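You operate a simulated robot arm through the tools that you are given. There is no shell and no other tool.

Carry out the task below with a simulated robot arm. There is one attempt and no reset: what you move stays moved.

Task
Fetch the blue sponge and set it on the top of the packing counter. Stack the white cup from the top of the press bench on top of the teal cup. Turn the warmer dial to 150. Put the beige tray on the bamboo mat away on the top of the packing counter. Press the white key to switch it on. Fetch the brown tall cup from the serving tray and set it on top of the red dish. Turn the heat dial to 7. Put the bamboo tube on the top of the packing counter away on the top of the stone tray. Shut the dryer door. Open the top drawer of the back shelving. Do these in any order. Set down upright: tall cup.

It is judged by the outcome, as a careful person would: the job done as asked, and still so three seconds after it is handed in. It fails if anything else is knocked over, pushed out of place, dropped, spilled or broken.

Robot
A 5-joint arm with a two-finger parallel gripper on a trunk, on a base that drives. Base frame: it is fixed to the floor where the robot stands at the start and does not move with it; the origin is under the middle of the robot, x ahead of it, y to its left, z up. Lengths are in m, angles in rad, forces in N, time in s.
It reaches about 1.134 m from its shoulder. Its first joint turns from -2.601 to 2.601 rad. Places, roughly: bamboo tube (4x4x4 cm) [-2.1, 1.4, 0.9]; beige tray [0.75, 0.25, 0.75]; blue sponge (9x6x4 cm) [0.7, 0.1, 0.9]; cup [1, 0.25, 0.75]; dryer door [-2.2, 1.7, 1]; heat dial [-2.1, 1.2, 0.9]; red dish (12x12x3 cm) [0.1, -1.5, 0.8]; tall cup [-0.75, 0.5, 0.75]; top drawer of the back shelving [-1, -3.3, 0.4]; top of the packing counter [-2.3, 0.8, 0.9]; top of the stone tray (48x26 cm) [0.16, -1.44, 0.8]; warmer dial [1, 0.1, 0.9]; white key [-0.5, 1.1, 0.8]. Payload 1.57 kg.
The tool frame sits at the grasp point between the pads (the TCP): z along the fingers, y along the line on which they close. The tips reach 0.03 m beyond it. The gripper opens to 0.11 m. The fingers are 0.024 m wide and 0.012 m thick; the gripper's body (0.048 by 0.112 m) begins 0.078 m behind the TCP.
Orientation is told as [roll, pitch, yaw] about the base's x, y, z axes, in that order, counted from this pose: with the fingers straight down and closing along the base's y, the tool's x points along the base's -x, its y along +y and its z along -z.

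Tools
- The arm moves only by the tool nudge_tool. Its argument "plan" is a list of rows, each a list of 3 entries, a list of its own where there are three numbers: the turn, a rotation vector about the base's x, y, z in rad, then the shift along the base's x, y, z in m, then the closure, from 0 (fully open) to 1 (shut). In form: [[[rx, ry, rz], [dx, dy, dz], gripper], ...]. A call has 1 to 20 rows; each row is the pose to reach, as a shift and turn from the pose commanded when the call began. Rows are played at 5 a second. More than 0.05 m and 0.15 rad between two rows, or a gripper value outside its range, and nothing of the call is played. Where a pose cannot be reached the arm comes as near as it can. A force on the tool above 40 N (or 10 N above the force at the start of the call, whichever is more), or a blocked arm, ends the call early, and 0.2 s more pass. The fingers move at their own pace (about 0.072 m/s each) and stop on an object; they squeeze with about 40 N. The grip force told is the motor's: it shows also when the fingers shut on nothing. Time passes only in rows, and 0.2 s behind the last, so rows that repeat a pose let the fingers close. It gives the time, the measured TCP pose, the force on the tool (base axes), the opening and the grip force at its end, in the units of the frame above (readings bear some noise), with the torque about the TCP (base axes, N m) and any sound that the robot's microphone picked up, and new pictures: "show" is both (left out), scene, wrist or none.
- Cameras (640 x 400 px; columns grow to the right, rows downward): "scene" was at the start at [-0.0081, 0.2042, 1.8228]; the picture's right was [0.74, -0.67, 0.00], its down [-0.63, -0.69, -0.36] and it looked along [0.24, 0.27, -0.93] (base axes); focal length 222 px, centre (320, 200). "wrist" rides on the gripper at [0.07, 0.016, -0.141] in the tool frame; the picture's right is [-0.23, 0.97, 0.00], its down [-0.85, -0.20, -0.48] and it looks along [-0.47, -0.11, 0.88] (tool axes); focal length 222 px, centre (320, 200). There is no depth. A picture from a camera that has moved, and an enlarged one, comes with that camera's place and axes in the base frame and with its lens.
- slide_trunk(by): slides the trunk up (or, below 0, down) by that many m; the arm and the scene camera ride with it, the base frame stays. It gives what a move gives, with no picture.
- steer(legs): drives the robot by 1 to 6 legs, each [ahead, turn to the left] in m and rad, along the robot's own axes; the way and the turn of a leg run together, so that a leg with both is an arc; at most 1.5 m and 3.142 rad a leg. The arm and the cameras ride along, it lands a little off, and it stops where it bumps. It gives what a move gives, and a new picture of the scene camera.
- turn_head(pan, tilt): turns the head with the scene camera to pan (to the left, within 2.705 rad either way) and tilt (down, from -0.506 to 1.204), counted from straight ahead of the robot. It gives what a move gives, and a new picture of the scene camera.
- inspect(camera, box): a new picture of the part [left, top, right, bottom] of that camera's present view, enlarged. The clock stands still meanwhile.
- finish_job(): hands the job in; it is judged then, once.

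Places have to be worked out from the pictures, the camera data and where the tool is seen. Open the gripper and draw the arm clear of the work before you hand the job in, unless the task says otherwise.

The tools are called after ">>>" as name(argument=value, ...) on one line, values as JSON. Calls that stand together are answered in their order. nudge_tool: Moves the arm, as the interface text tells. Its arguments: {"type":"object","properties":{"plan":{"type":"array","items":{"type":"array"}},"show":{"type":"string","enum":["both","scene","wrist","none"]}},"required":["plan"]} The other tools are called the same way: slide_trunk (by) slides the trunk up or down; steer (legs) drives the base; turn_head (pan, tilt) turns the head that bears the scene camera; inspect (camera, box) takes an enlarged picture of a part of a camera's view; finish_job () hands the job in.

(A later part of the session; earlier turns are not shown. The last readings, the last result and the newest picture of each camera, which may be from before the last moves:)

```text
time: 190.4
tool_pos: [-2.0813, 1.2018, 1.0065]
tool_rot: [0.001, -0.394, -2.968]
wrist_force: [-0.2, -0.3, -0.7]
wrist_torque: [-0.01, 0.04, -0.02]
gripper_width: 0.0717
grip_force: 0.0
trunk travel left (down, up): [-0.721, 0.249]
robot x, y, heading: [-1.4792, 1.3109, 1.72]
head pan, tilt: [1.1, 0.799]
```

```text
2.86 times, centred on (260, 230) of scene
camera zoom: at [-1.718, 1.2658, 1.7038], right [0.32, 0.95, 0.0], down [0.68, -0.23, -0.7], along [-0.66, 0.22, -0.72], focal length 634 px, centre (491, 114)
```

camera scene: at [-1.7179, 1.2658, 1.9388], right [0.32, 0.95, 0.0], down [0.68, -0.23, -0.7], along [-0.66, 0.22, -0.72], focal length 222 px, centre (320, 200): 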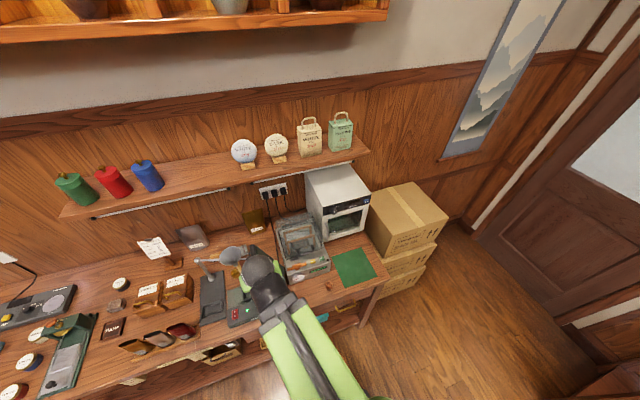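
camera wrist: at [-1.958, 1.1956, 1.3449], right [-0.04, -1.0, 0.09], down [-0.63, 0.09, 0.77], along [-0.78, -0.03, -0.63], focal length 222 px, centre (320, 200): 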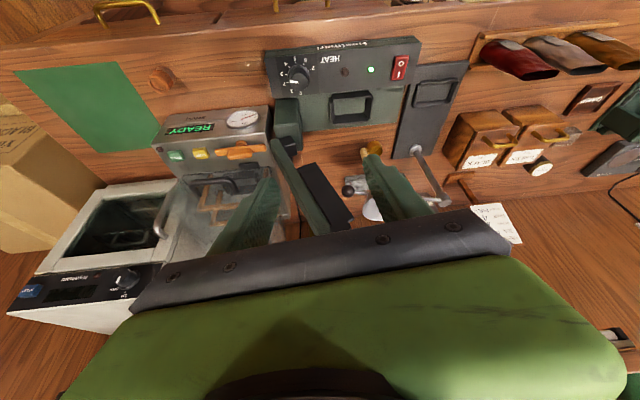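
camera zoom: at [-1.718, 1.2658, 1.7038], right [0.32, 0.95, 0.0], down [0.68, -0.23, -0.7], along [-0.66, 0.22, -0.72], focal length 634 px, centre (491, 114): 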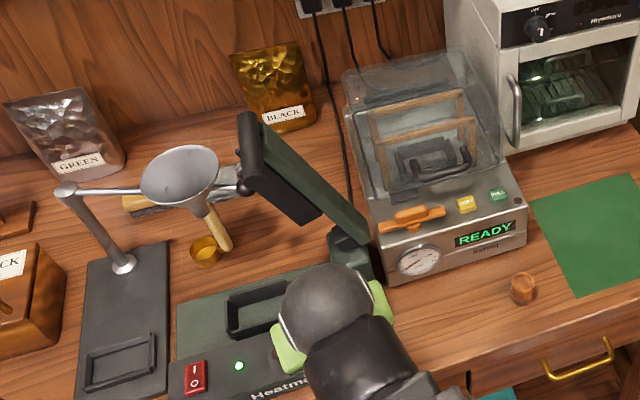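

The tool sits just in front of and above the knob. I move in 26 mm over it, and spin the tool +0.4 rad about its axis as the starting angle.

>>> nudge_tool(plan=[[[0, 0, 0], [-0.013, 0.0, 0], 0.35], [[0, 0, 0], [-0.026, 0.0, 0], 0.35], [[0.0504, 0.0088, 0.123], [-0.026, 0, 0], 0.35], [[0.1008, 0.0176, 0.246], [-0.026, 0, 0], 0.35], [[0.151, 0.026, 0.369], [-0.026, 0, 0], 0.35], [[0.151, 0.026, 0.369], [-0.026, 0, 0], 0.4]], show="none")

>>> slide_trunk(by=-0.015)

>>> inspect(camera="wrist", box=[200, 40, 440, 220])

```text
time: 191.8
tool_pos: [-2.1069, 1.1996, 1.0045]
tool_rot: [-0.16, -0.361, -2.54]
wrist_force: [-0.5, -0.8, -0.2]
wrist_torque: [-0.03, 0.0, -0.01]
gripper_width: 0.0661
grip_force: 0.1
trunk travel left (down, up): [-0.721, 0.249]
robot x, y, heading: [-1.4788, 1.3097, 1.717]
head pan, tilt: [1.1, 0.799]
```

```text
time: 192.4
tool_pos: [-2.1065, 1.2016, 0.9911]
tool_rot: [-0.16, -0.363, -2.54]
wrist_force: [-0.4, 0.2, -0.1]
wrist_torque: [-0.01, 0.0, -0.01]
gripper_width: 0.066
grip_force: 0.2
trunk travel left (down, up): [-0.706, 0.264]
robot x, y, heading: [-1.4807, 1.3076, 1.717]
head pan, tilt: [1.1, 0.799]
```

```text
2.22 times, centred on (320, 130) of wrist
camera zoom: at [-1.9908, 1.2343, 1.0946], right [0.32, -0.94, -0.06], down [-0.58, -0.25, 0.77], along [-0.75, -0.21, -0.63], focal length 494 px, centre (320, 356)
```

zoom: 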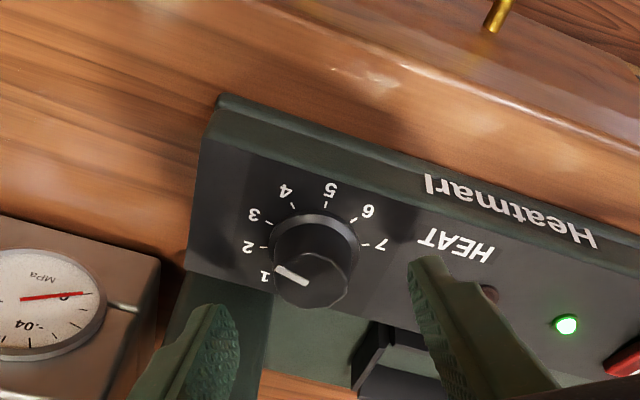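

Nearly centred; I correct (+4 mm x, +2 mm y), lower to z≈0.979 and close gently.

>>> nudge_tool(plan=[[[0, 0, 0], [0.004, 0.002, 0], 0.4]], show="none")

>>> slide_trunk(by=-0.012)

>>> inspect(camera="wrist", box=[200, 40, 440, 220])

```text
time: 192.8
tool_pos: [-2.1029, 1.2039, 0.9915]
tool_rot: [-0.158, -0.361, -2.542]
wrist_force: [-0.3, -0.2, -0.3]
wrist_torque: [0.0, 0.02, 0.02]
gripper_width: 0.0661
grip_force: 0.0
trunk travel left (down, up): [-0.706, 0.264]
robot x, y, heading: [-1.4764, 1.3119, 1.715]
head pan, tilt: [1.1, 0.799]
```

```text
time: 193.4
tool_pos: [-2.1026, 1.2037, 0.9781]
tool_rot: [-0.158, -0.361, -2.54]
wrist_force: [-0.2, -0.2, 0.0]
wrist_torque: [-0.01, -0.03, 0.01]
gripper_width: 0.0658
grip_force: 0.1
trunk travel left (down, up): [-0.694, 0.276]
robot x, y, heading: [-1.477, 1.3108, 1.721]
head pan, tilt: [1.1, 0.799]
```

```text
2.22 times, centred on (320, 130) of wrist
camera zoom: at [-1.9869, 1.2365, 1.0826], right [0.32, -0.94, -0.06], down [-0.58, -0.25, 0.77], along [-0.75, -0.21, -0.63], focal length 494 px, centre (320, 356)
```

zoom: 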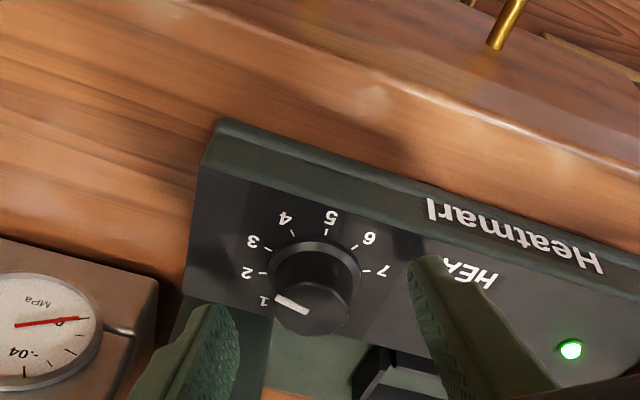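

The pads now span the knob. I close on it.

>>> nudge_tool(plan=[[[0, 0, 0], [0, 0, 0], 0.55], [[0, 0, 0], [0, 0, 0], 0.65], [[0, 0, 0], [0, 0, 0], 0.72], [[0, 0, 0], [0, 0, 0], 0.78], [[0, 0, 0], [0, 0, 0], 0.8]], show="none")

>>> inspect(camera="wrist", box=[200, 40, 440, 220])

```text
time: 194.6
tool_pos: [-2.1012, 1.203, 0.9787]
tool_rot: [-0.157, -0.36, -2.54]
wrist_force: [0.7, 0.0, 0.0]
wrist_torque: [-0.01, -0.01, 0.02]
gripper_width: 0.0221
grip_force: 0.2
trunk travel left (down, up): [-0.694, 0.276]
robot x, y, heading: [-1.4785, 1.3101, 1.719]
head pan, tilt: [1.1, 0.799]
```

```text
2.22 times, centred on (320, 130) of wrist
camera zoom: at [-1.987, 1.2364, 1.0826], right [0.32, -0.94, -0.06], down [-0.58, -0.25, 0.77], along [-0.75, -0.21, -0.63], focal length 494 px, centre (320, 356)
```

zoom: 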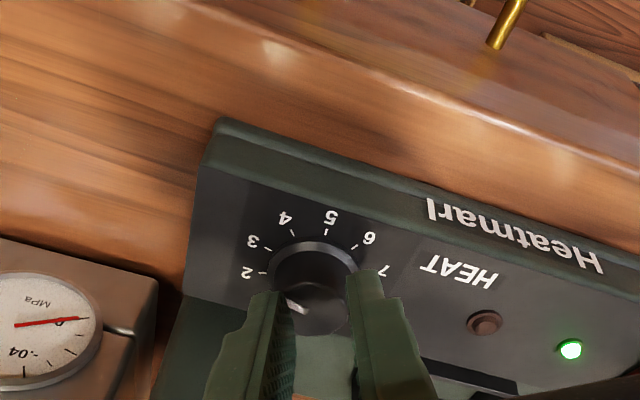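

The fingers closed above the knob, so it is lower than thought (top ≈0.945, x≈-2.127). I reopen, shift −15 mm in x and lower 20 mm.

>>> nudge_tool(plan=[[[0, 0, 0], [0, 0, 0], 0.6], [[0, 0, 0], [0, 0, 0], 0.45], [[0, 0, 0], [-0.008, 0.001, 0], 0.4], [[0, 0, 0], [-0.015, 0.001, 0], 0.4]], show="none")

>>> slide_trunk(by=-0.012)

>>> inspect(camera="wrist", box=[200, 40, 440, 220])

```text
time: 195.6
tool_pos: [-2.1188, 1.2033, 0.9791]
tool_rot: [-0.159, -0.361, -2.541]
wrist_force: [0.7, -0.6, 0.1]
wrist_torque: [-0.01, 0.04, 0.0]
gripper_width: 0.0658
grip_force: 0.1
trunk travel left (down, up): [-0.694, 0.276]
robot x, y, heading: [-1.4808, 1.3089, 1.725]
head pan, tilt: [1.1, 0.799]
```

```text
time: 196.2
tool_pos: [-2.1179, 1.2033, 0.9672]
tool_rot: [-0.158, -0.36, -2.541]
wrist_force: [0.0, -0.1, -0.2]
wrist_torque: [0.01, 0.01, -0.01]
gripper_width: 0.066
grip_force: 0.0
trunk travel left (down, up): [-0.682, 0.288]
robot x, y, heading: [-1.4767, 1.3095, 1.718]
head pan, tilt: [1.1, 0.799]
```

```text
2.22 times, centred on (320, 130) of wrist
camera zoom: at [-2.0022, 1.2371, 1.0706], right [0.32, -0.94, -0.06], down [-0.58, -0.25, 0.77], along [-0.75, -0.21, -0.63], focal length 494 px, centre (320, 356)
```

zoom: 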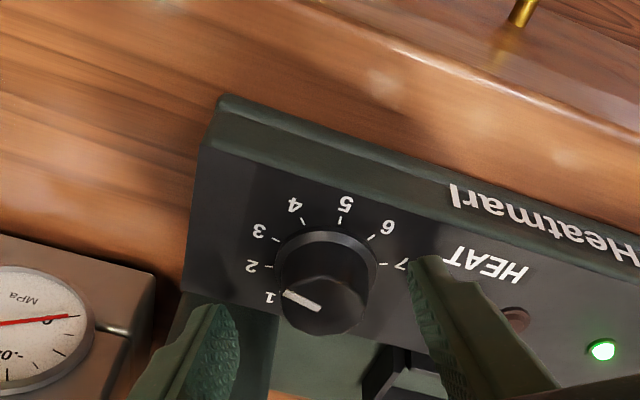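

I lower 10 mm more and close again.

>>> slide_trunk(by=-0.009)

>>> nudge_tool(plan=[[[0, 0, 0], [0, 0, 0], 0.55], [[0, 0, 0], [0, 0, 0], 0.65], [[0, 0, 0], [0, 0, 0], 0.72], [[0, 0, 0], [0, 0, 0], 0.78], [[0, 0, 0], [0, 0, 0], 0.82]], show="none")

>>> inspect(camera="wrist", box=[200, 40, 440, 220])

```text
time: 196.8
tool_pos: [-2.1188, 1.2046, 0.9568]
tool_rot: [-0.158, -0.361, -2.541]
wrist_force: [-0.4, -1.3, 5.5]
wrist_torque: [-0.2, -0.05, -0.06]
gripper_width: 0.0658
grip_force: 0.0
trunk travel left (down, up): [-0.673, 0.297]
robot x, y, heading: [-1.4805, 1.3093, 1.716]
head pan, tilt: [1.1, 0.799]
```

```text
time: 198.0
tool_pos: [-2.117, 1.202, 0.9586]
tool_rot: [-0.156, -0.36, -2.538]
wrist_force: [14.6, -14.4, -6.9]
wrist_torque: [-0.6, -0.21, 0.19]
gripper_width: 0.0368
grip_force: 42.9
trunk travel left (down, up): [-0.673, 0.297]
robot x, y, heading: [-1.4819, 1.3086, 1.716]
head pan, tilt: [1.1, 0.799]
```

```text
2.22 times, centred on (320, 130) of wrist
camera zoom: at [-2.0012, 1.2352, 1.0617], right [0.32, -0.94, -0.06], down [-0.58, -0.25, 0.77], along [-0.75, -0.21, -0.63], focal length 494 px, centre (320, 356)
```

zoom: 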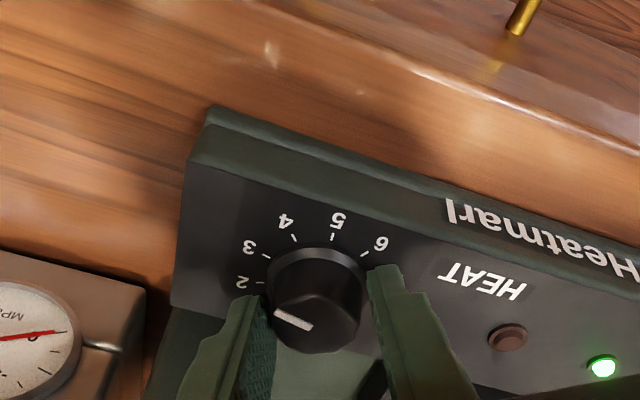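

It grips the skirt ring with tips on the panel. I reopen, raise 6 mm and recentre by about 2 mm, then grip the knob's upper part.

>>> nudge_tool(plan=[[[0, 0, 0], [0.0005, -0.001, 0], 0.7], [[0, 0, 0], [0.001, -0.0016, 0], 0.6], [[0, 0, 0], [0.001, -0.0016, 0], 0.55]], show="none")

>>> slide_trunk(by=0.006)

>>> nudge_tool(plan=[[[0, 0, 0], [0, 0, 0], 0.65], [[0, 0, 0], [0, 0, 0], 0.72], [[0, 0, 0], [0, 0, 0], 0.78], [[0, 0, 0], [0, 0, 0], 0.82], [[0, 0, 0], [0, 0, 0], 0.85]], show="none")

>>> inspect(camera="wrist", box=[200, 40, 440, 220])

```text
time: 198.8
tool_pos: [-2.1186, 1.204, 0.9582]
tool_rot: [-0.157, -0.361, -2.543]
wrist_force: [0.3, -0.7, 0.8]
wrist_torque: [-0.01, -0.03, -0.03]
gripper_width: 0.0493
grip_force: 0.1
trunk travel left (down, up): [-0.673, 0.297]
robot x, y, heading: [-1.4766, 1.3122, 1.722]
head pan, tilt: [1.1, 0.799]
```

```text
time: 199.3
tool_pos: [-2.1161, 1.2025, 0.9645]
tool_rot: [-0.159, -0.361, -2.541]
wrist_force: [0.7, 0.8, 0.5]
wrist_torque: [0.0, 0.0, 0.01]
gripper_width: 0.0494
grip_force: 0.1
trunk travel left (down, up): [-0.679, 0.291]
robot x, y, heading: [-1.4778, 1.3102, 1.716]
head pan, tilt: [1.1, 0.799]
```

```text
time: 200.6
tool_pos: [-2.1173, 1.202, 0.9633]
tool_rot: [-0.157, -0.36, -2.541]
wrist_force: [6.0, -8.1, -3.3]
wrist_torque: [-0.48, -0.12, 0.06]
gripper_width: 0.0343
grip_force: 41.7
trunk travel left (down, up): [-0.679, 0.291]
robot x, y, heading: [-1.4768, 1.3116, 1.719]
head pan, tilt: [1.1, 0.799]
```

```text
2.22 times, centred on (320, 130) of wrist
camera zoom: at [-2.0011, 1.2351, 1.0677], right [0.32, -0.94, -0.06], down [-0.58, -0.25, 0.77], along [-0.75, -0.21, -0.63], focal length 494 px, centre (320, 356)
```

zoom: 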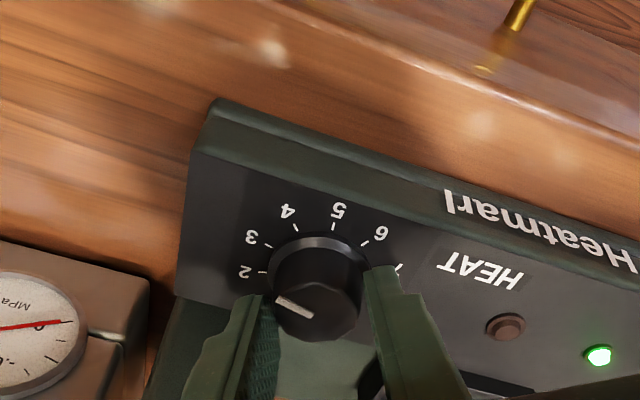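

Grip is on the knob. I spin the tool clockwise 0.8 rad about its own axis.

>>> nudge_tool(plan=[[[-0.0376, -0.0068, -0.0924], [0, 0, 0], 0.85], [[-0.0751, -0.0135, -0.1849], [0, 0, 0], 0.85], [[-0.1127, -0.0203, -0.2773], [0, 0, 0], 0.85], [[-0.1502, -0.027, -0.3698], [0, 0, 0], 0.85], [[-0.1878, -0.0338, -0.4622], [0, 0, 0], 0.85], [[-0.2253, -0.0406, -0.5546], [0, 0, 0], 0.85], [[-0.2629, -0.0473, -0.6471], [0, 0, 0], 0.85], [[-0.3004, -0.0541, -0.7395], [0, 0, 0], 0.85]], show="none")

>>> inspect(camera="wrist", box=[200, 40, 440, 220])

```text
time: 202.3
tool_pos: [-2.1165, 1.2044, 0.9655]
tool_rot: [0.161, -0.359, 2.881]
wrist_force: [2.7, 11.6, 16.8]
wrist_torque: [1.01, 1.08, -0.11]
gripper_width: 0.0338
grip_force: 41.7
trunk travel left (down, up): [-0.679, 0.291]
robot x, y, heading: [-1.4786, 1.3108, 1.717]
head pan, tilt: [1.1, 0.799]
```

```text
2.22 times, centred on (320, 130) of wrist
camera zoom: at [-2.0026, 1.1817, 1.0732], right [-0.4, -0.89, 0.23], down [-0.55, 0.43, 0.71], along [-0.73, 0.16, -0.66], focal length 494 px, centre (320, 356)
```

zoom: 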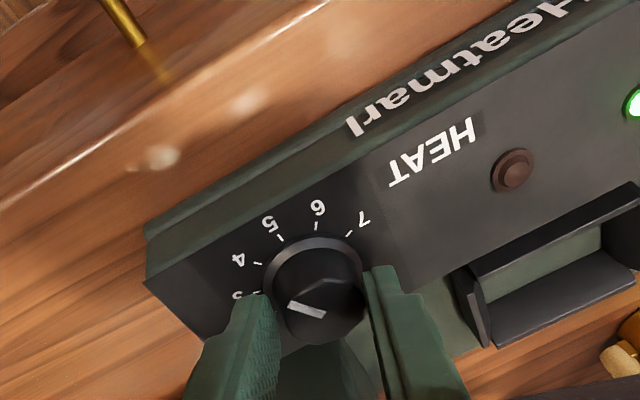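

The knob turned with the grip (now near 4). I open, spin back 0.8 rad, regrip and turn again.

>>> nudge_tool(plan=[[[0, 0, 0], [0, 0, 0], 0.7], [[0, 0, 0], [0, 0, 0], 0.55], [[0, 0, 0], [0, 0, 0], 0.5], [[0.0451, 0.0081, 0.1109], [0, 0, 0], 0.5], [[0.0901, 0.0162, 0.2219], [0, 0, 0], 0.5], [[0.1352, 0.0243, 0.3328], [0, 0, 0], 0.5], [[0.1802, 0.0324, 0.4437], [0, 0, 0], 0.5], [[0.2253, 0.0406, 0.5546], [0, 0, 0], 0.5], [[0.2704, 0.0487, 0.6656], [0, 0, 0], 0.5], [[0.3004, 0.0541, 0.7395], [0, 0, 0], 0.5], [[0.3004, 0.0541, 0.7395], [0, 0, 0], 0.5]], show="none")

>>> inspect(camera="wrist", box=[200, 40, 440, 220])

```text
time: 204.8
tool_pos: [-2.1178, 1.2034, 0.9644]
tool_rot: [-0.159, -0.36, -2.54]
wrist_force: [0.1, 0.5, 0.0]
wrist_torque: [0.0, -0.01, -0.02]
gripper_width: 0.0551
grip_force: 0.0
trunk travel left (down, up): [-0.679, 0.291]
robot x, y, heading: [-1.4781, 1.3103, 1.722]
head pan, tilt: [1.1, 0.799]
```

```text
2.22 times, centred on (320, 130) of wrist
camera zoom: at [-2.0015, 1.2364, 1.0676], right [0.32, -0.94, -0.06], down [-0.58, -0.25, 0.77], along [-0.75, -0.21, -0.63], focal length 494 px, centre (320, 356)
```

zoom: 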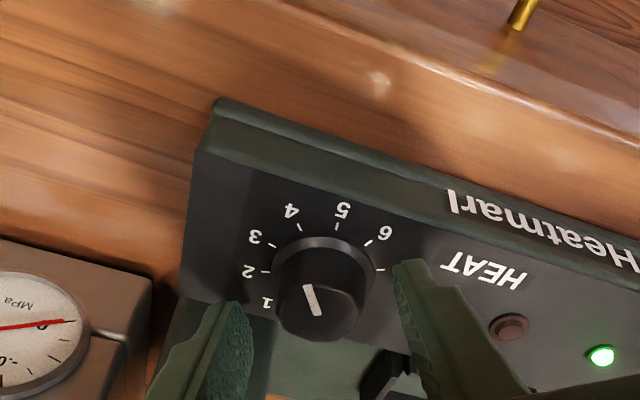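

The pointer is at ~4.2. Second bite.

>>> nudge_tool(plan=[[[0, 0, 0], [0, 0, 0], 0.65], [[0, 0, 0], [0, 0, 0], 0.75], [[0, 0, 0], [0, 0, 0], 0.82], [[0, 0, 0], [0, 0, 0], 0.85], [[-0.0376, -0.0068, -0.0924], [0, 0, 0], 0.85], [[-0.0751, -0.0135, -0.1849], [0, 0, 0], 0.85], [[-0.1127, -0.0203, -0.2773], [0, 0, 0], 0.85], [[-0.1502, -0.027, -0.3698], [0, 0, 0], 0.85], [[-0.1878, -0.0338, -0.4622], [0, 0, 0], 0.85], [[-0.2253, -0.0406, -0.5546], [0, 0, 0], 0.85], [[-0.2629, -0.0473, -0.6471], [0, 0, 0], 0.85], [[-0.3004, -0.0541, -0.7395], [0, 0, 0], 0.85], [[-0.3004, -0.0541, -0.7395], [0, 0, 0], 0.7], [[-0.3004, -0.0541, -0.7395], [0, 0, 0], 0.55], [[-0.3004, -0.0541, -0.7395], [0, 0, 0], 0.5]], show="none")

>>> nudge_tool(plan=[[[0.0451, 0.0081, 0.1109], [0, 0, 0], 0.5], [[0.0901, 0.0162, 0.2219], [0, 0, 0], 0.5], [[0.1352, 0.0243, 0.3328], [0, 0, 0], 0.5], [[0.1802, 0.0324, 0.4437], [0, 0, 0], 0.5], [[0.2253, 0.0406, 0.5546], [0, 0, 0], 0.5], [[0.2704, 0.0487, 0.6656], [0, 0, 0], 0.5], [[0.3004, 0.0541, 0.7395], [0, 0, 0], 0.5], [[0.3004, 0.0541, 0.7395], [0, 0, 0], 0.5]], show="none")

>>> inspect(camera="wrist", box=[200, 40, 440, 220])

```text
time: 207.9
tool_pos: [-2.1184, 1.2038, 0.9627]
tool_rot: [0.16, -0.36, 2.882]
wrist_force: [-0.1, 0.1, -1.0]
wrist_torque: [0.03, 0.02, -0.02]
gripper_width: 0.0548
grip_force: 0.0
trunk travel left (down, up): [-0.679, 0.291]
robot x, y, heading: [-1.4801, 1.3087, 1.719]
head pan, tilt: [1.1, 0.799]
```

```text
time: 209.8
tool_pos: [-2.1187, 1.2031, 0.9648]
tool_rot: [-0.16, -0.36, -2.54]
wrist_force: [0.9, 0.0, -0.9]
wrist_torque: [-0.01, 0.01, 0.03]
gripper_width: 0.055
grip_force: 0.0
trunk travel left (down, up): [-0.679, 0.291]
robot x, y, heading: [-1.4808, 1.3129, 1.716]
head pan, tilt: [1.1, 0.799]
```

```text
2.22 times, centred on (320, 130) of wrist
camera zoom: at [-2.0019, 1.2358, 1.0676], right [0.32, -0.94, -0.06], down [-0.58, -0.25, 0.77], along [-0.75, -0.21, -0.63], focal length 494 px, centre (320, 356)
```

zoom: 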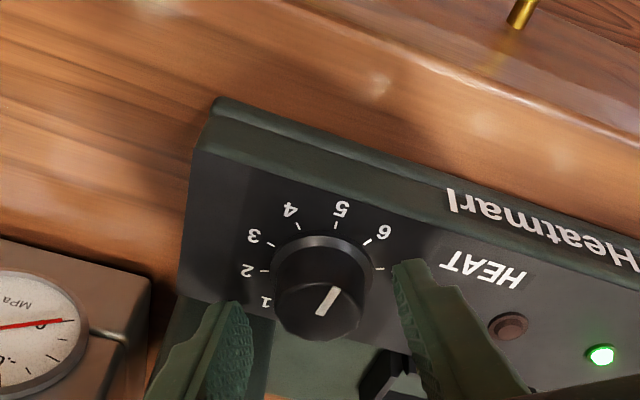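

It's now at ~5.6; about 50° remain, so the third bite is 0.88 rad. Then I open and look from above.

>>> nudge_tool(plan=[[[0, 0, 0], [0, 0, 0], 0.65], [[0, 0, 0], [0, 0, 0], 0.75], [[0, 0, 0], [0, 0, 0], 0.82], [[0, 0, 0], [0, 0, 0], 0.85], [[-0.0376, -0.0068, -0.0924], [0, 0, 0], 0.85], [[-0.0751, -0.0135, -0.1849], [0, 0, 0], 0.85], [[-0.1127, -0.0203, -0.2773], [0, 0, 0], 0.85], [[-0.1502, -0.027, -0.3698], [0, 0, 0], 0.85], [[-0.1878, -0.0338, -0.4622], [0, 0, 0], 0.85], [[-0.2253, -0.0406, -0.5546], [0, 0, 0], 0.85], [[-0.2629, -0.0473, -0.6471], [0, 0, 0], 0.85], [[-0.3004, -0.0541, -0.7395], [0, 0, 0], 0.85], [[-0.3304, -0.0595, -0.8135], [0, 0, 0], 0.85], [[-0.3304, -0.0595, -0.8135], [0, 0, 0], 0.7], [[-0.3304, -0.0595, -0.8135], [0, 0, 0], 0.55], [[-0.3304, -0.0595, -0.8135], [0, 0, 0], 0.4]], show="none")

>>> inspect(camera="wrist", box=[200, 40, 440, 220])

```text
time: 213.2
tool_pos: [-2.1172, 1.2032, 0.9634]
tool_rot: [0.189, -0.345, 2.801]
wrist_force: [0.4, -0.3, 0.0]
wrist_torque: [0.02, 0.0, 0.0]
gripper_width: 0.0659
grip_force: 0.0
trunk travel left (down, up): [-0.679, 0.291]
robot x, y, heading: [-1.4787, 1.3102, 1.717]
head pan, tilt: [1.1, 0.799]
```

```text
2.22 times, centred on (320, 130) of wrist
camera zoom: at [-2.0058, 1.175, 1.0738], right [-0.46, -0.85, 0.25], down [-0.52, 0.49, 0.7], along [-0.71, 0.19, -0.67], focal length 494 px, centre (320, 356)
```

zoom: 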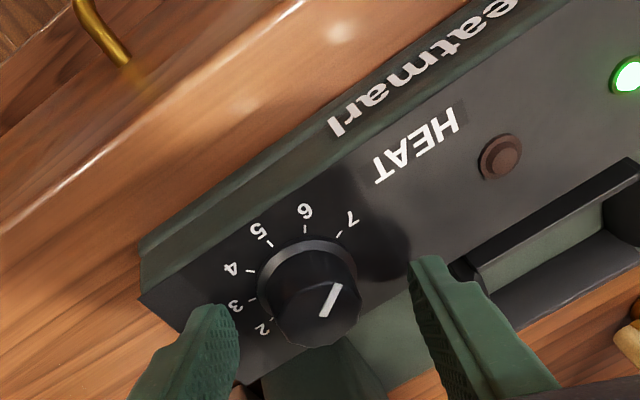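

The pointer is about at 7. I lift off, retreat to +x, raise and straighten the tool to read it accurately.

>>> slide_trunk(by=0.035)

>>> nudge_tool(plan=[[[0.0451, 0.0081, 0.1109], [0.015, 0, 0], 0.4], [[0.0901, 0.0162, 0.2219], [0.03, 0, 0], 0.4], [[0.1352, 0.0243, 0.3328], [0.037, 0, 0], 0.4], [[0.1802, 0.0324, 0.4437], [0.037, 0, 0], 0.4]], show="none")

>>> slide_trunk(by=0.22)

>>> nudge_tool(plan=[[[0.017, -0.0986, 0], [0.02, 0, -0.006], 0.4], [[0.034, -0.197, 0], [0.04, 0, -0.012], 0.4], [[0.051, -0.296, 0], [0.05, 0, -0.016], 0.4], [[0.0676, -0.394, 0], [0.06, 0.0, -0.018], 0.4]], show="none")

>>> inspect(camera="wrist", box=[290, 130, 390, 210])

```text
time: 213.9
tool_pos: [-2.117, 1.2021, 0.9984]
tool_rot: [0.191, -0.344, 2.801]
wrist_force: [0.7, -0.5, -0.6]
wrist_torque: [0.01, 0.01, -0.05]
gripper_width: 0.0661
grip_force: 0.0
trunk travel left (down, up): [-0.714, 0.256]
robot x, y, heading: [-1.4791, 1.3103, 1.722]
head pan, tilt: [1.1, 0.799]
```

```text
time: 214.9
tool_pos: [-2.0798, 1.2034, 0.9995]
tool_rot: [0.0, -0.391, -2.969]
wrist_force: [0.2, 0.5, -0.1]
wrist_torque: [0.06, 0.0, 0.0]
gripper_width: 0.0659
grip_force: 0.0
trunk travel left (down, up): [-0.714, 0.256]
robot x, y, heading: [-1.4797, 1.3087, 1.718]
head pan, tilt: [1.1, 0.799]
```

```text
time: 217.3
tool_pos: [-2.0804, 1.2036, 1.2186]
tool_rot: [0.002, -0.39, -2.971]
wrist_force: [0.4, -0.1, -0.2]
wrist_torque: [0.02, -0.01, 0.02]
gripper_width: 0.066
grip_force: 0.0
trunk travel left (down, up): [-0.934, 0.036]
robot x, y, heading: [-1.4786, 1.3103, 1.714]
head pan, tilt: [1.1, 0.799]
```

```text
time: 218.3
tool_pos: [-2.0193, 1.2027, 1.2012]
tool_rot: [0.003, 0.011, -2.971]
wrist_force: [-0.5, -0.2, -0.1]
wrist_torque: [0.0, 0.0, 0.05]
gripper_width: 0.0658
grip_force: 0.0
out of reach, approached as far as the arm can: row 2
trunk travel left (down, up): [-0.934, 0.036]
robot x, y, heading: [-1.481, 1.3076, 1.714]
head pan, tilt: [1.1, 0.799]
```

```text
5.00 times, centred on (340, 170) of wrist
camera zoom: at [-1.9496, 1.1996, 1.343], right [-0.06, -1.0, 0.0], down [-0.88, 0.05, 0.47], along [-0.47, 0.03, -0.88], focal length 1111 px, centre (220, 350)
```

zoom: 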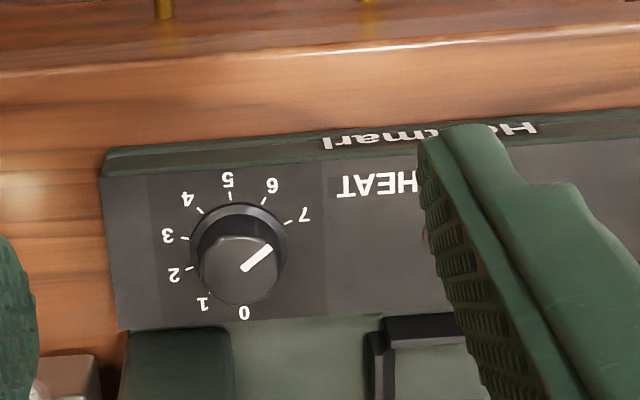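

Pointer reads ≈6.7 of 7. I zoom more to quantify the remaining angle.

>>> inspect(camera="wrist", box=[318, 138, 362, 174])

```text
11.11 times, centred on (340, 156) of wrist
camera zoom: at [-1.9496, 1.1996, 1.343], right [-0.06, -1.0, 0.0], down [-0.88, 0.05, 0.47], along [-0.47, 0.03, -0.88], focal length 2468 px, centre (98, 689)
```

zoom: 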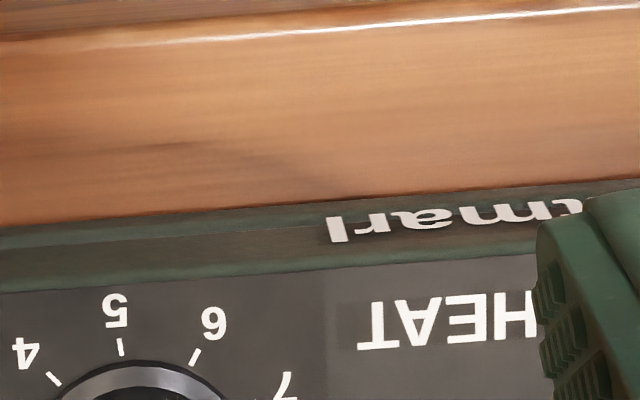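

>>> inspect(camera="wrist", box=[318, 160, 362, 196])

```text
11.11 times, centred on (340, 178) of wrist
camera zoom: at [-1.9496, 1.1996, 1.343], right [-0.06, -1.0, 0.0], down [-0.88, 0.05, 0.47], along [-0.47, 0.03, -0.88], focal length 2468 px, centre (98, 444)
```

zoom: 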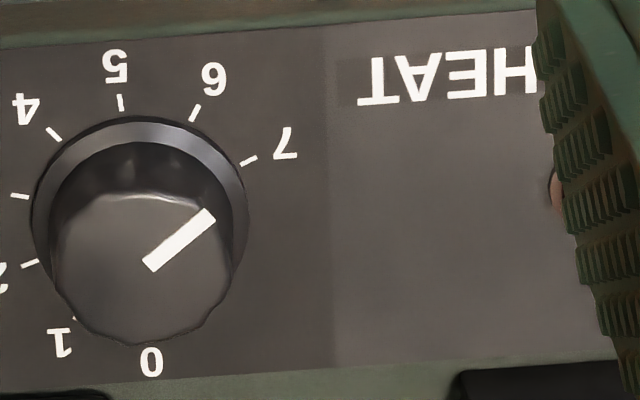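

The pointer is 14° short of 7. I go back in the same way for one more small bite.

>>> nudge_tool(plan=[[[-0.017, 0.0986, 0], [-0.015, 0, 0.004], 0.4], [[-0.034, 0.197, 0], [-0.03, 0, 0.008], 0.4], [[-0.051, 0.296, 0], [-0.045, 0, 0.013], 0.4], [[-0.0676, 0.394, 0], [-0.06, 0.0, 0.018], 0.4], [[-0.0676, 0.394, 0], [-0.06, 0.0, 0.018], 0.4]], show="none")

>>> slide_trunk(by=-0.22)

```text
time: 219.5
tool_pos: [-2.081, 1.2039, 1.2195]
tool_rot: [0.003, -0.39, -2.971]
wrist_force: [-0.6, 0.2, -1.1]
wrist_torque: [0.0, 0.0, -0.01]
gripper_width: 0.0661
grip_force: 0.0
out of reach, approached as far as the arm can: row 1, 2, 3
trunk travel left (down, up): [-0.934, 0.036]
robot x, y, heading: [-1.4781, 1.3117, 1.719]
head pan, tilt: [1.1, 0.799]
```

```text
time: 221.8
tool_pos: [-2.0812, 1.2036, 0.9995]
tool_rot: [0.001, -0.392, -2.97]
wrist_force: [0.2, -1.0, 0.1]
wrist_torque: [0.0, 0.02, 0.04]
gripper_width: 0.066
grip_force: 0.1
trunk travel left (down, up): [-0.714, 0.256]
robot x, y, heading: [-1.4774, 1.3085, 1.716]
head pan, tilt: [1.1, 0.799]
```

Now I slide in over the knob with +0.15 rad spin, lower and turn 0.27 rad clockwise.

>>> nudge_tool(plan=[[[0.03, 0.005, 0.07], [-0.018, 0, 0], 0.45], [[0.0563, 0.0101, 0.1387], [-0.036, 0, 0], 0.5], [[0.0563, 0.0101, 0.1387], [-0.036, 0, 0], 0.5]], show="none")

>>> slide_trunk(by=-0.035)

>>> nudge_tool(plan=[[[0, 0, 0], [0, 0, 0], 0.65], [[0, 0, 0], [0, 0, 0], 0.75], [[0, 0, 0], [0, 0, 0], 0.82], [[0, 0, 0], [0, 0, 0], 0.85], [[0, 0, 0], [0, 0, 0], 0.85], [[-0.0376, -0.0068, -0.0924], [0, 0, 0], 0.85], [[-0.0751, -0.0135, -0.1849], [0, 0, 0], 0.85], [[-0.1014, -0.0182, -0.25], [0, 0, 0], 0.85], [[-0.1014, -0.0182, -0.25], [0, 0, 0], 0.85], [[-0.1014, -0.0182, -0.25], [0, 0, 0], 0.7], [[-0.1014, -0.0182, -0.25], [0, 0, 0], 0.55], [[-0.1014, -0.0182, -0.25], [0, 0, 0], 0.4]], show="none")

>>> inspect(camera="wrist", box=[260, 120, 380, 210])

```text
time: 222.6
tool_pos: [-2.1189, 1.2042, 0.999]
tool_rot: [-0.061, -0.386, -2.806]
wrist_force: [0.3, -0.5, 0.2]
wrist_torque: [0.01, -0.01, -0.01]
gripper_width: 0.0549
grip_force: 0.0
trunk travel left (down, up): [-0.714, 0.256]
robot x, y, heading: [-1.4822, 1.3143, 1.72]
head pan, tilt: [1.1, 0.799]
```

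```text
time: 223.4
tool_pos: [-2.1173, 1.205, 0.9633]
tool_rot: [-0.06, -0.386, -2.808]
wrist_force: [0.2, 0.5, 0.0]
wrist_torque: [-0.01, 0.02, 0.0]
gripper_width: 0.055
grip_force: 0.0
trunk travel left (down, up): [-0.679, 0.291]
robot x, y, heading: [-1.4777, 1.3076, 1.717]
head pan, tilt: [1.1, 0.799]
```

```text
time: 226.0
tool_pos: [-2.1171, 1.2058, 0.9642]
tool_rot: [0.05, -0.387, -3.098]
wrist_force: [0.2, -0.7, -0.3]
wrist_torque: [0.01, -0.03, 0.01]
gripper_width: 0.0662
grip_force: 0.0
trunk travel left (down, up): [-0.679, 0.291]
robot x, y, heading: [-1.4777, 1.3123, 1.72]
head pan, tilt: [1.1, 0.799]
```

```text
4.44 times, centred on (320, 165) of wrist
camera zoom: at [-1.9982, 1.2014, 1.0689], right [-0.15, -0.98, 0.13], down [-0.62, 0.2, 0.76], along [-0.77, 0.03, -0.64], focal length 987 px, centre (320, 356)
```

zoom: 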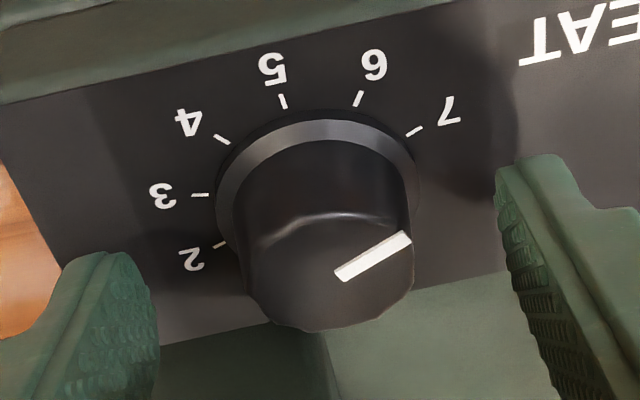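

The pointer is parallel to the 7 tick — done. I withdraw: up, back, up, and straighten the tool.

>>> slide_trunk(by=0.035)

>>> nudge_tool(plan=[[[0.02, 0.004, 0.055], [0.018, 0, 0], 0.4], [[0.045, 0.008, 0.111], [0.036, 0, 0], 0.3]], show="none")

>>> slide_trunk(by=0.22)

>>> nudge_tool(plan=[[[0.017, -0.0986, 0], [0.02, 0, -0.006], 0.2], [[0.034, -0.197, 0], [0.04, 0, -0.012], 0.1], [[0.051, -0.296, 0], [0.05, 0, -0.016], 0], [[0.0676, -0.394, 0], [0.06, 0.0, -0.018], 0], [[0.0676, -0.394, 0], [0.06, 0.04, -0.018], 0], [[0.0676, -0.394, 0], [0.06, 0.08, -0.018], 0], [[0.0676, -0.394, 0], [0.04, 0.12, -0.018], 0], [[0.0676, -0.394, 0], [0.02, 0.16, -0.018], 0], [[0.0676, -0.394, 0], [0.0, 0.2, -0.018], 0], [[0.0676, -0.394, 0], [-0.02, 0.23, -0.018], 0]], show="both")

```text
time: 226.8
tool_pos: [-2.1174, 1.2048, 0.9986]
tool_rot: [0.049, -0.387, -3.1]
wrist_force: [0.1, 0.0, -0.1]
wrist_torque: [0.04, -0.01, -0.05]
gripper_width: 0.066
grip_force: 0.1
trunk travel left (down, up): [-0.714, 0.256]
robot x, y, heading: [-1.4783, 1.3101, 1.716]
head pan, tilt: [1.1, 0.799]
```

```text
time: 227.4
tool_pos: [-2.0813, 1.206, 0.9978]
tool_rot: [0.0, -0.389, -2.97]
wrist_force: [-0.1, 0.3, -0.3]
wrist_torque: [-0.02, -0.01, 0.02]
gripper_width: 0.077
grip_force: 0.1
trunk travel left (down, up): [-0.714, 0.256]
robot x, y, heading: [-1.479, 1.3118, 1.719]
head pan, tilt: [1.1, 0.799]
```

```text
time: 229.7
tool_pos: [-2.0814, 1.2036, 1.217]
tool_rot: [0.001, -0.388, -2.971]
wrist_force: [1.4, -0.2, -0.7]
wrist_torque: [0.01, 0.02, -0.01]
gripper_width: 0.077
grip_force: 0.1
trunk travel left (down, up): [-0.934, 0.036]
robot x, y, heading: [-1.4764, 1.3086, 1.72]
head pan, tilt: [1.1, 0.799]
```

```text
time: 231.9
tool_pos: [-2.1024, 1.4372, 1.2017]
tool_rot: [0.001, 0.01, -2.968]
wrist_force: [-1.0, 0.2, -0.1]
wrist_torque: [0.01, 0.04, -0.01]
gripper_width: 0.1101
grip_force: 0.0
trunk travel left (down, up): [-0.934, 0.036]
robot x, y, heading: [-1.4833, 1.3093, 1.719]
head pan, tilt: [1.1, 0.799]
camera scene: at [-1.7184, 1.2662, 1.9167], right [0.32, 0.95, 0.0], down [0.68, -0.23, -0.7], along [-0.66, 0.22, -0.72], focal length 222 px, centre (320, 200)
camera wrist: at [-2.0321, 1.4327, 1.3429], right [-0.06, -1.0, 0.0], down [-0.88, 0.05, 0.47], along [-0.47, 0.03, -0.88], focal length 222 px, centre (320, 200)
```

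scene: 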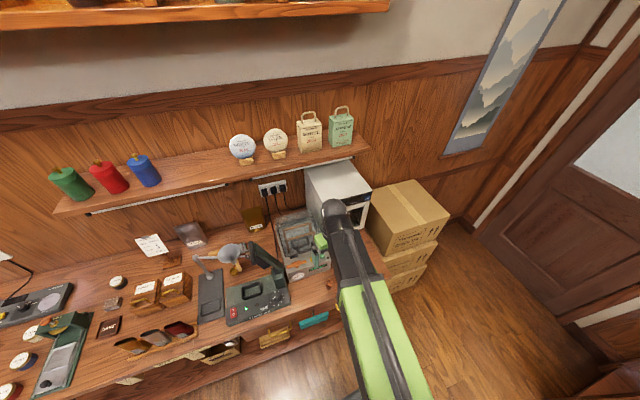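
wrist: 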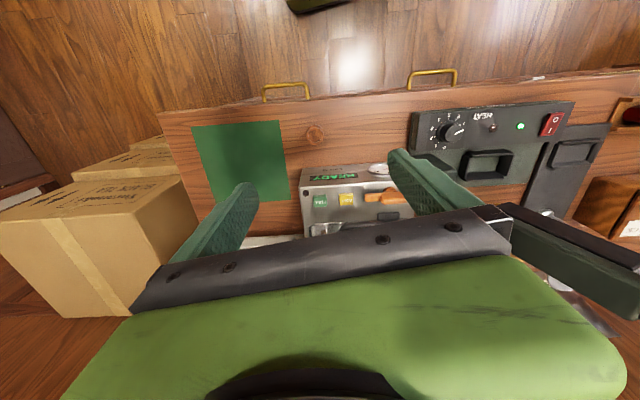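

Tube at (-2.117, 1.445). I centre over it and lower to grip height (TCP ≈0.92).

>>> nudge_tool(plan=[[[0, 0.01, 0], [-0.007, 0.004, 0], 0.1], [[0, 0.01, 0], [-0.014, 0.008, 0], 0.2], [[0, 0.01, 0], [-0.014, 0.008, 0], 0.2]], show="none")

>>> slide_trunk(by=-0.2)

>>> inspect(camera="wrist", box=[160, 40, 480, 260])

```text
time: 232.7
tool_pos: [-2.1156, 1.4422, 1.2004]
tool_rot: [0.0, -0.001, -2.969]
wrist_force: [0.2, -1.2, 0.5]
wrist_torque: [0.02, 0.01, 0.01]
gripper_width: 0.0881
grip_force: 0.1
trunk travel left (down, up): [-0.934, 0.036]
robot x, y, heading: [-1.4779, 1.3123, 1.722]
head pan, tilt: [1.1, 0.799]
```

```text
time: 234.9
tool_pos: [-2.1155, 1.4431, 1.001]
tool_rot: [0.0, 0.001, -2.971]
wrist_force: [-0.1, -0.2, 0.2]
wrist_torque: [-0.02, 0.0, -0.02]
gripper_width: 0.088
grip_force: 0.0
trunk travel left (down, up): [-0.734, 0.236]
robot x, y, heading: [-1.4784, 1.3107, 1.721]
head pan, tilt: [1.1, 0.799]
```

```text
1.82 times, centred on (320, 150) of wrist
camera zoom: at [-2.0437, 1.4398, 1.1424], right [-0.06, -1.0, 0.0], down [-0.88, 0.05, 0.48], along [-0.48, 0.03, -0.88], focal length 404 px, centre (320, 291)
```

zoom: 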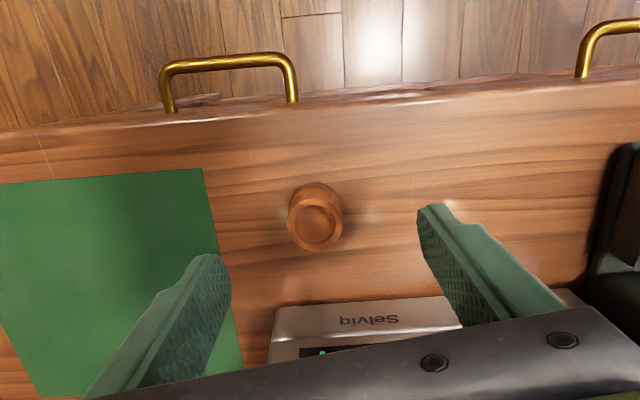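

Tube's still centred within 3 mm. I trim and lower, then close.

>>> nudge_tool(plan=[[[0, 0, 0], [-0.002, 0.0027, 0], 0.2]], show="none")

>>> slide_trunk(by=-0.08)

>>> nudge_tool(plan=[[[0, 0, 0], [0, 0, 0], 0.4], [[0, 0, 0], [0, 0, 0], 0.55], [[0, 0, 0], [0, 0, 0], 0.65], [[0, 0, 0], [0, 0, 0], 0.75], [[0, 0, 0], [0, 0, 0], 0.85], [[0, 0, 0], [0, 0, 0], 0.85]], show="wrist")

```text
time: 235.3
tool_pos: [-2.1185, 1.4454, 1.0001]
tool_rot: [0.0, 0.0, -2.971]
wrist_force: [0.8, -0.5, 0.2]
wrist_torque: [0.02, 0.0, 0.0]
gripper_width: 0.0882
grip_force: 0.0
trunk travel left (down, up): [-0.734, 0.236]
robot x, y, heading: [-1.4795, 1.3124, 1.722]
head pan, tilt: [1.1, 0.799]
```

```text
time: 236.4
tool_pos: [-2.1179, 1.4457, 0.9192]
tool_rot: [0.001, 0.0, -2.971]
wrist_force: [-0.6, -0.1, 0.4]
wrist_torque: [-0.01, -0.01, -0.02]
gripper_width: 0.0878
grip_force: 0.1
trunk travel left (down, up): [-0.654, 0.316]
robot x, y, heading: [-1.4776, 1.3129, 1.717]
head pan, tilt: [1.1, 0.799]
```

```text
time: 237.8
tool_pos: [-2.1165, 1.4462, 0.9207]
tool_rot: [0.0, -0.001, -2.971]
wrist_force: [0.7, -0.2, 0.1]
wrist_torque: [0.0, 0.02, 0.03]
gripper_width: 0.0303
grip_force: 39.8
trunk travel left (down, up): [-0.654, 0.316]
robot x, y, heading: [-1.482, 1.3153, 1.719]
head pan, tilt: [1.1, 0.799]
camera wrist: at [-2.046, 1.4424, 1.0624], right [-0.06, -1.0, 0.0], down [-0.88, 0.05, 0.48], along [-0.48, 0.03, -0.88], focal length 222 px, centre (320, 200)
```

wrist: 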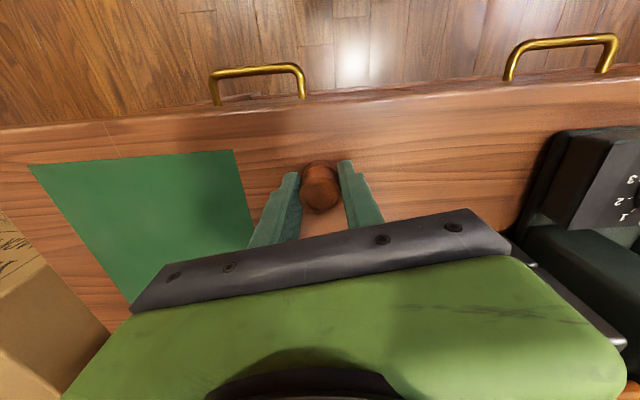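

The tube is gripped (30 mm). I lift it and swing the arm to the robot's front, away from the counter.

>>> slide_trunk(by=0.3)

>>> nudge_tool(plan=[[[0, 0, 0], [0.03, 0.03, 0], 0.85], [[0, 0, 0], [0.05, 0.07, 0], 0.85], [[0, 0, 0], [0.07, 0.11, 0], 0.85], [[0, 0, 0], [0.1, 0.15, 0], 0.85], [[0, 0, 0], [0.13, 0.19, 0], 0.85], [[0, 0, 0], [0.16, 0.23, 0], 0.85], [[0, 0, 0], [0.195, 0.265, 0], 0.85], [[0, 0, 0], [0.23, 0.3, 0], 0.85], [[0, 0, 0], [0.27, 0.33, 0], 0.85], [[0, 0, 0], [0.31, 0.36, 0], 0.85], [[0, 0, 0], [0.35, 0.385, 0], 0.85], [[0, 0, 0], [0.395, 0.4, 0], 0.85], [[0, 0, 0], [0.44, 0.415, 0], 0.85], [[0, 0, 0], [0.485, 0.42, 0], 0.85], [[0, 0, 0], [0.53, 0.43, 0], 0.85]], show="scene")

```text
time: 240.8
tool_pos: [-2.1176, 1.4456, 1.2209]
tool_rot: [0.001, -0.001, -2.972]
wrist_force: [-0.9, 0.6, 0.2]
wrist_torque: [-0.02, 0.01, 0.0]
gripper_width: 0.0304
grip_force: 39.9
trunk travel left (down, up): [-0.954, 0.016]
robot x, y, heading: [-1.4775, 1.3114, 1.716]
head pan, tilt: [1.1, 0.799]
```

```text
time: 244.1
tool_pos: [-1.5865, 1.877, 1.2204]
tool_rot: [0.0, 0.001, -2.969]
wrist_force: [0.2, 0.1, 0.1]
wrist_torque: [0.01, 0.04, 0.01]
gripper_width: 0.0305
grip_force: 39.6
trunk travel left (down, up): [-0.954, 0.016]
robot x, y, heading: [-1.4806, 1.3143, 1.718]
head pan, tilt: [1.1, 0.799]
camera scene: at [-1.7171, 1.2666, 1.9369], right [0.32, 0.95, 0.0], down [0.68, -0.23, -0.7], along [-0.66, 0.22, -0.72], focal length 222 px, centre (320, 200)
```

scene: 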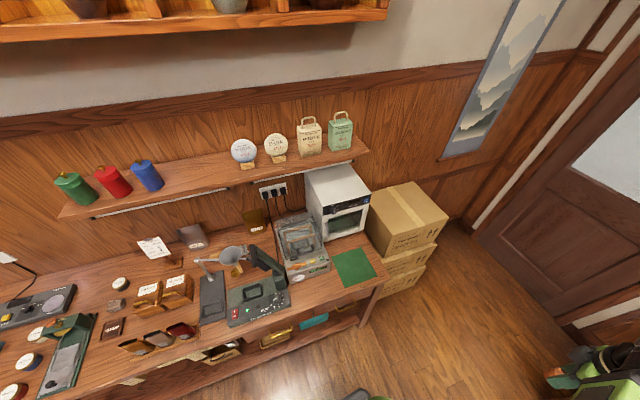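

The arm is in front now. I back up along the corridor in the reverse of how I came.

>>> steer(legs=[[-0.25, 0], [-0.95, -0.05]])

>>> turn_head(pan=2.7, tilt=0.8)

>>> turn_head(pan=-2.6, tilt=0.8)

```text
time: 250.5
tool_pos: [-1.4047, 0.6743, 1.2213]
tool_rot: [0.0, -0.001, -3.022]
wrist_force: [1.0, -0.6, -0.1]
wrist_torque: [0.01, 0.01, -0.03]
gripper_width: 0.0306
grip_force: 39.3
trunk travel left (down, up): [-0.954, 0.016]
robot x, y, heading: [-1.3254, 0.1076, 1.661]
head pan, tilt: [1.1, 0.799]
camera scene: at [-1.5654, 0.0722, 1.9368], right [0.37, 0.93, 0.0], down [0.67, -0.26, -0.7], along [-0.65, 0.26, -0.72], focal length 222 px, centre (320, 200)
```

scene: 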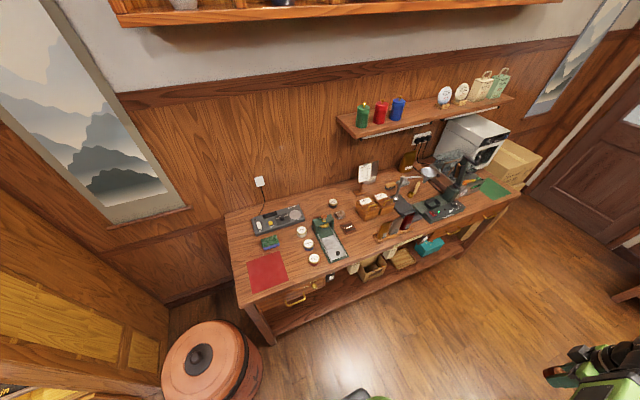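

```text
time: 252.2
tool_pos: [-1.405, 0.6752, 1.22]
tool_rot: [0.0, 0.001, -3.021]
wrist_force: [0.2, 0.0, -0.1]
wrist_torque: [0.0, 0.02, 0.0]
gripper_width: 0.0303
grip_force: 39.7
trunk travel left (down, up): [-0.954, 0.016]
robot x, y, heading: [-1.3248, 0.1064, 1.663]
head pan, tilt: [2.7, 0.799]
camera scene: at [-1.5179, -0.0325, 1.9367], right [-0.94, 0.34, 0.0], down [0.24, 0.67, -0.7], along [-0.24, -0.66, -0.72], focal length 222 px, centre (320, 200)
```

scene: 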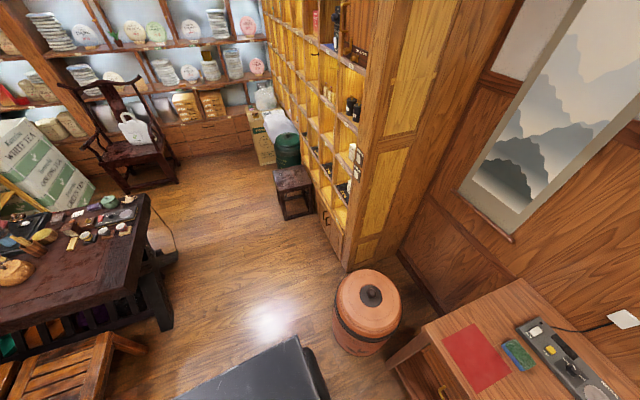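

```text
time: 256.3
tool_pos: [-1.4056, 0.675, 1.2208]
tool_rot: [0.0, 0.0, -3.022]
wrist_force: [0.2, 1.1, 0.3]
wrist_torque: [0.02, 0.0, 0.01]
gripper_width: 0.0305
grip_force: 39.4
trunk travel left (down, up): [-0.954, 0.016]
robot x, y, heading: [-1.3259, 0.1003, 1.663]
head pan, tilt: [-2.601, 0.799]
camera scene: at [-1.4425, -0.0215, 1.9368], right [-0.8, -0.59, 0.0], down [-0.43, 0.58, -0.7], along [0.41, -0.56, -0.72], focal length 222 px, centre (320, 200)
```

scene: 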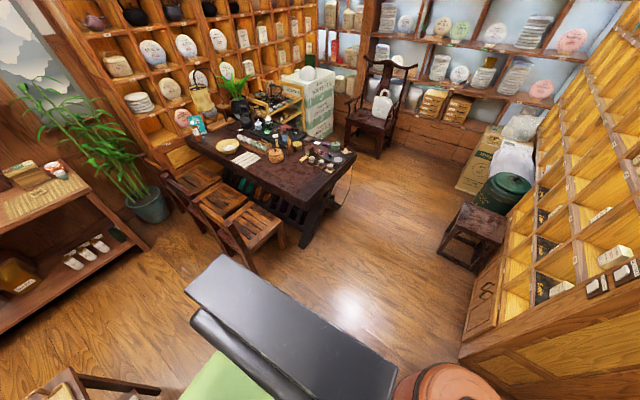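

The way back is clear: bin at (-2.0,-0.46), stool further, table edge x≈-0.69. I back up 2.2 m past the table end in two legs.

>>> steer(legs=[[-1.1, 0]])

>>> steer(legs=[[-1.1, 0]])

```text
time: 261.9
tool_pos: [-1.3008, -0.4196, 1.2201]
tool_rot: [0.0, 0.001, -3.034]
wrist_force: [-0.5, -0.1, -0.9]
wrist_torque: [0.02, 0.03, 0.01]
gripper_width: 0.0305
grip_force: 40.0
trunk travel left (down, up): [-0.954, 0.016]
robot x, y, heading: [-1.2272, -0.9907, 1.654]
head pan, tilt: [-2.601, 0.799]
camera scene: at [-1.3478, -1.1166, 1.9367], right [-0.81, -0.58, 0.0], down [-0.42, 0.58, -0.7], along [0.41, -0.57, -0.72], focal length 222 px, centre (320, 200)
```

scene: 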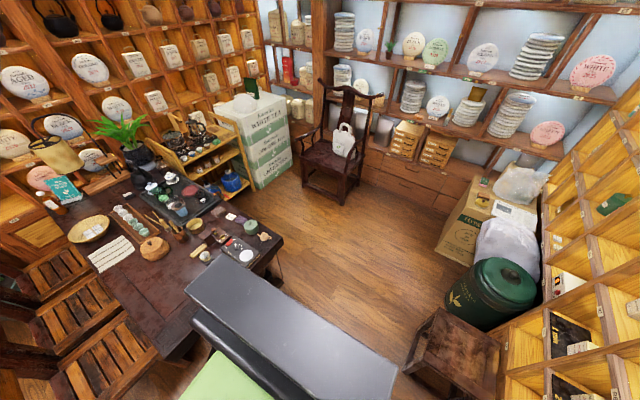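

```text
time: 267.6
tool_pos: [-1.2114, -1.5262, 1.2213]
tool_rot: [0.0, 0.0, -3.029]
wrist_force: [-0.8, 0.0, 0.4]
wrist_torque: [0.04, -0.02, 0.04]
gripper_width: 0.0306
grip_force: 39.7
trunk travel left (down, up): [-0.954, 0.016]
robot x, y, heading: [-1.1356, -2.0993, 1.659]
head pan, tilt: [-2.601, 0.799]
camera scene: at [-1.2538, -2.2226, 1.9367], right [-0.81, -0.59, 0.0], down [-0.42, 0.58, -0.7], along [0.41, -0.56, -0.72], focal length 222 px, centre (320, 200)
```

scene: 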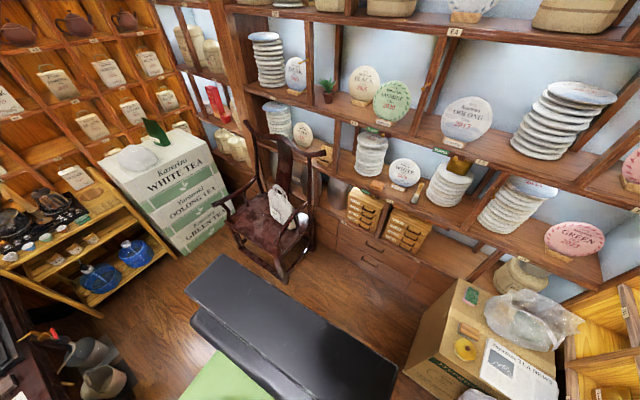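

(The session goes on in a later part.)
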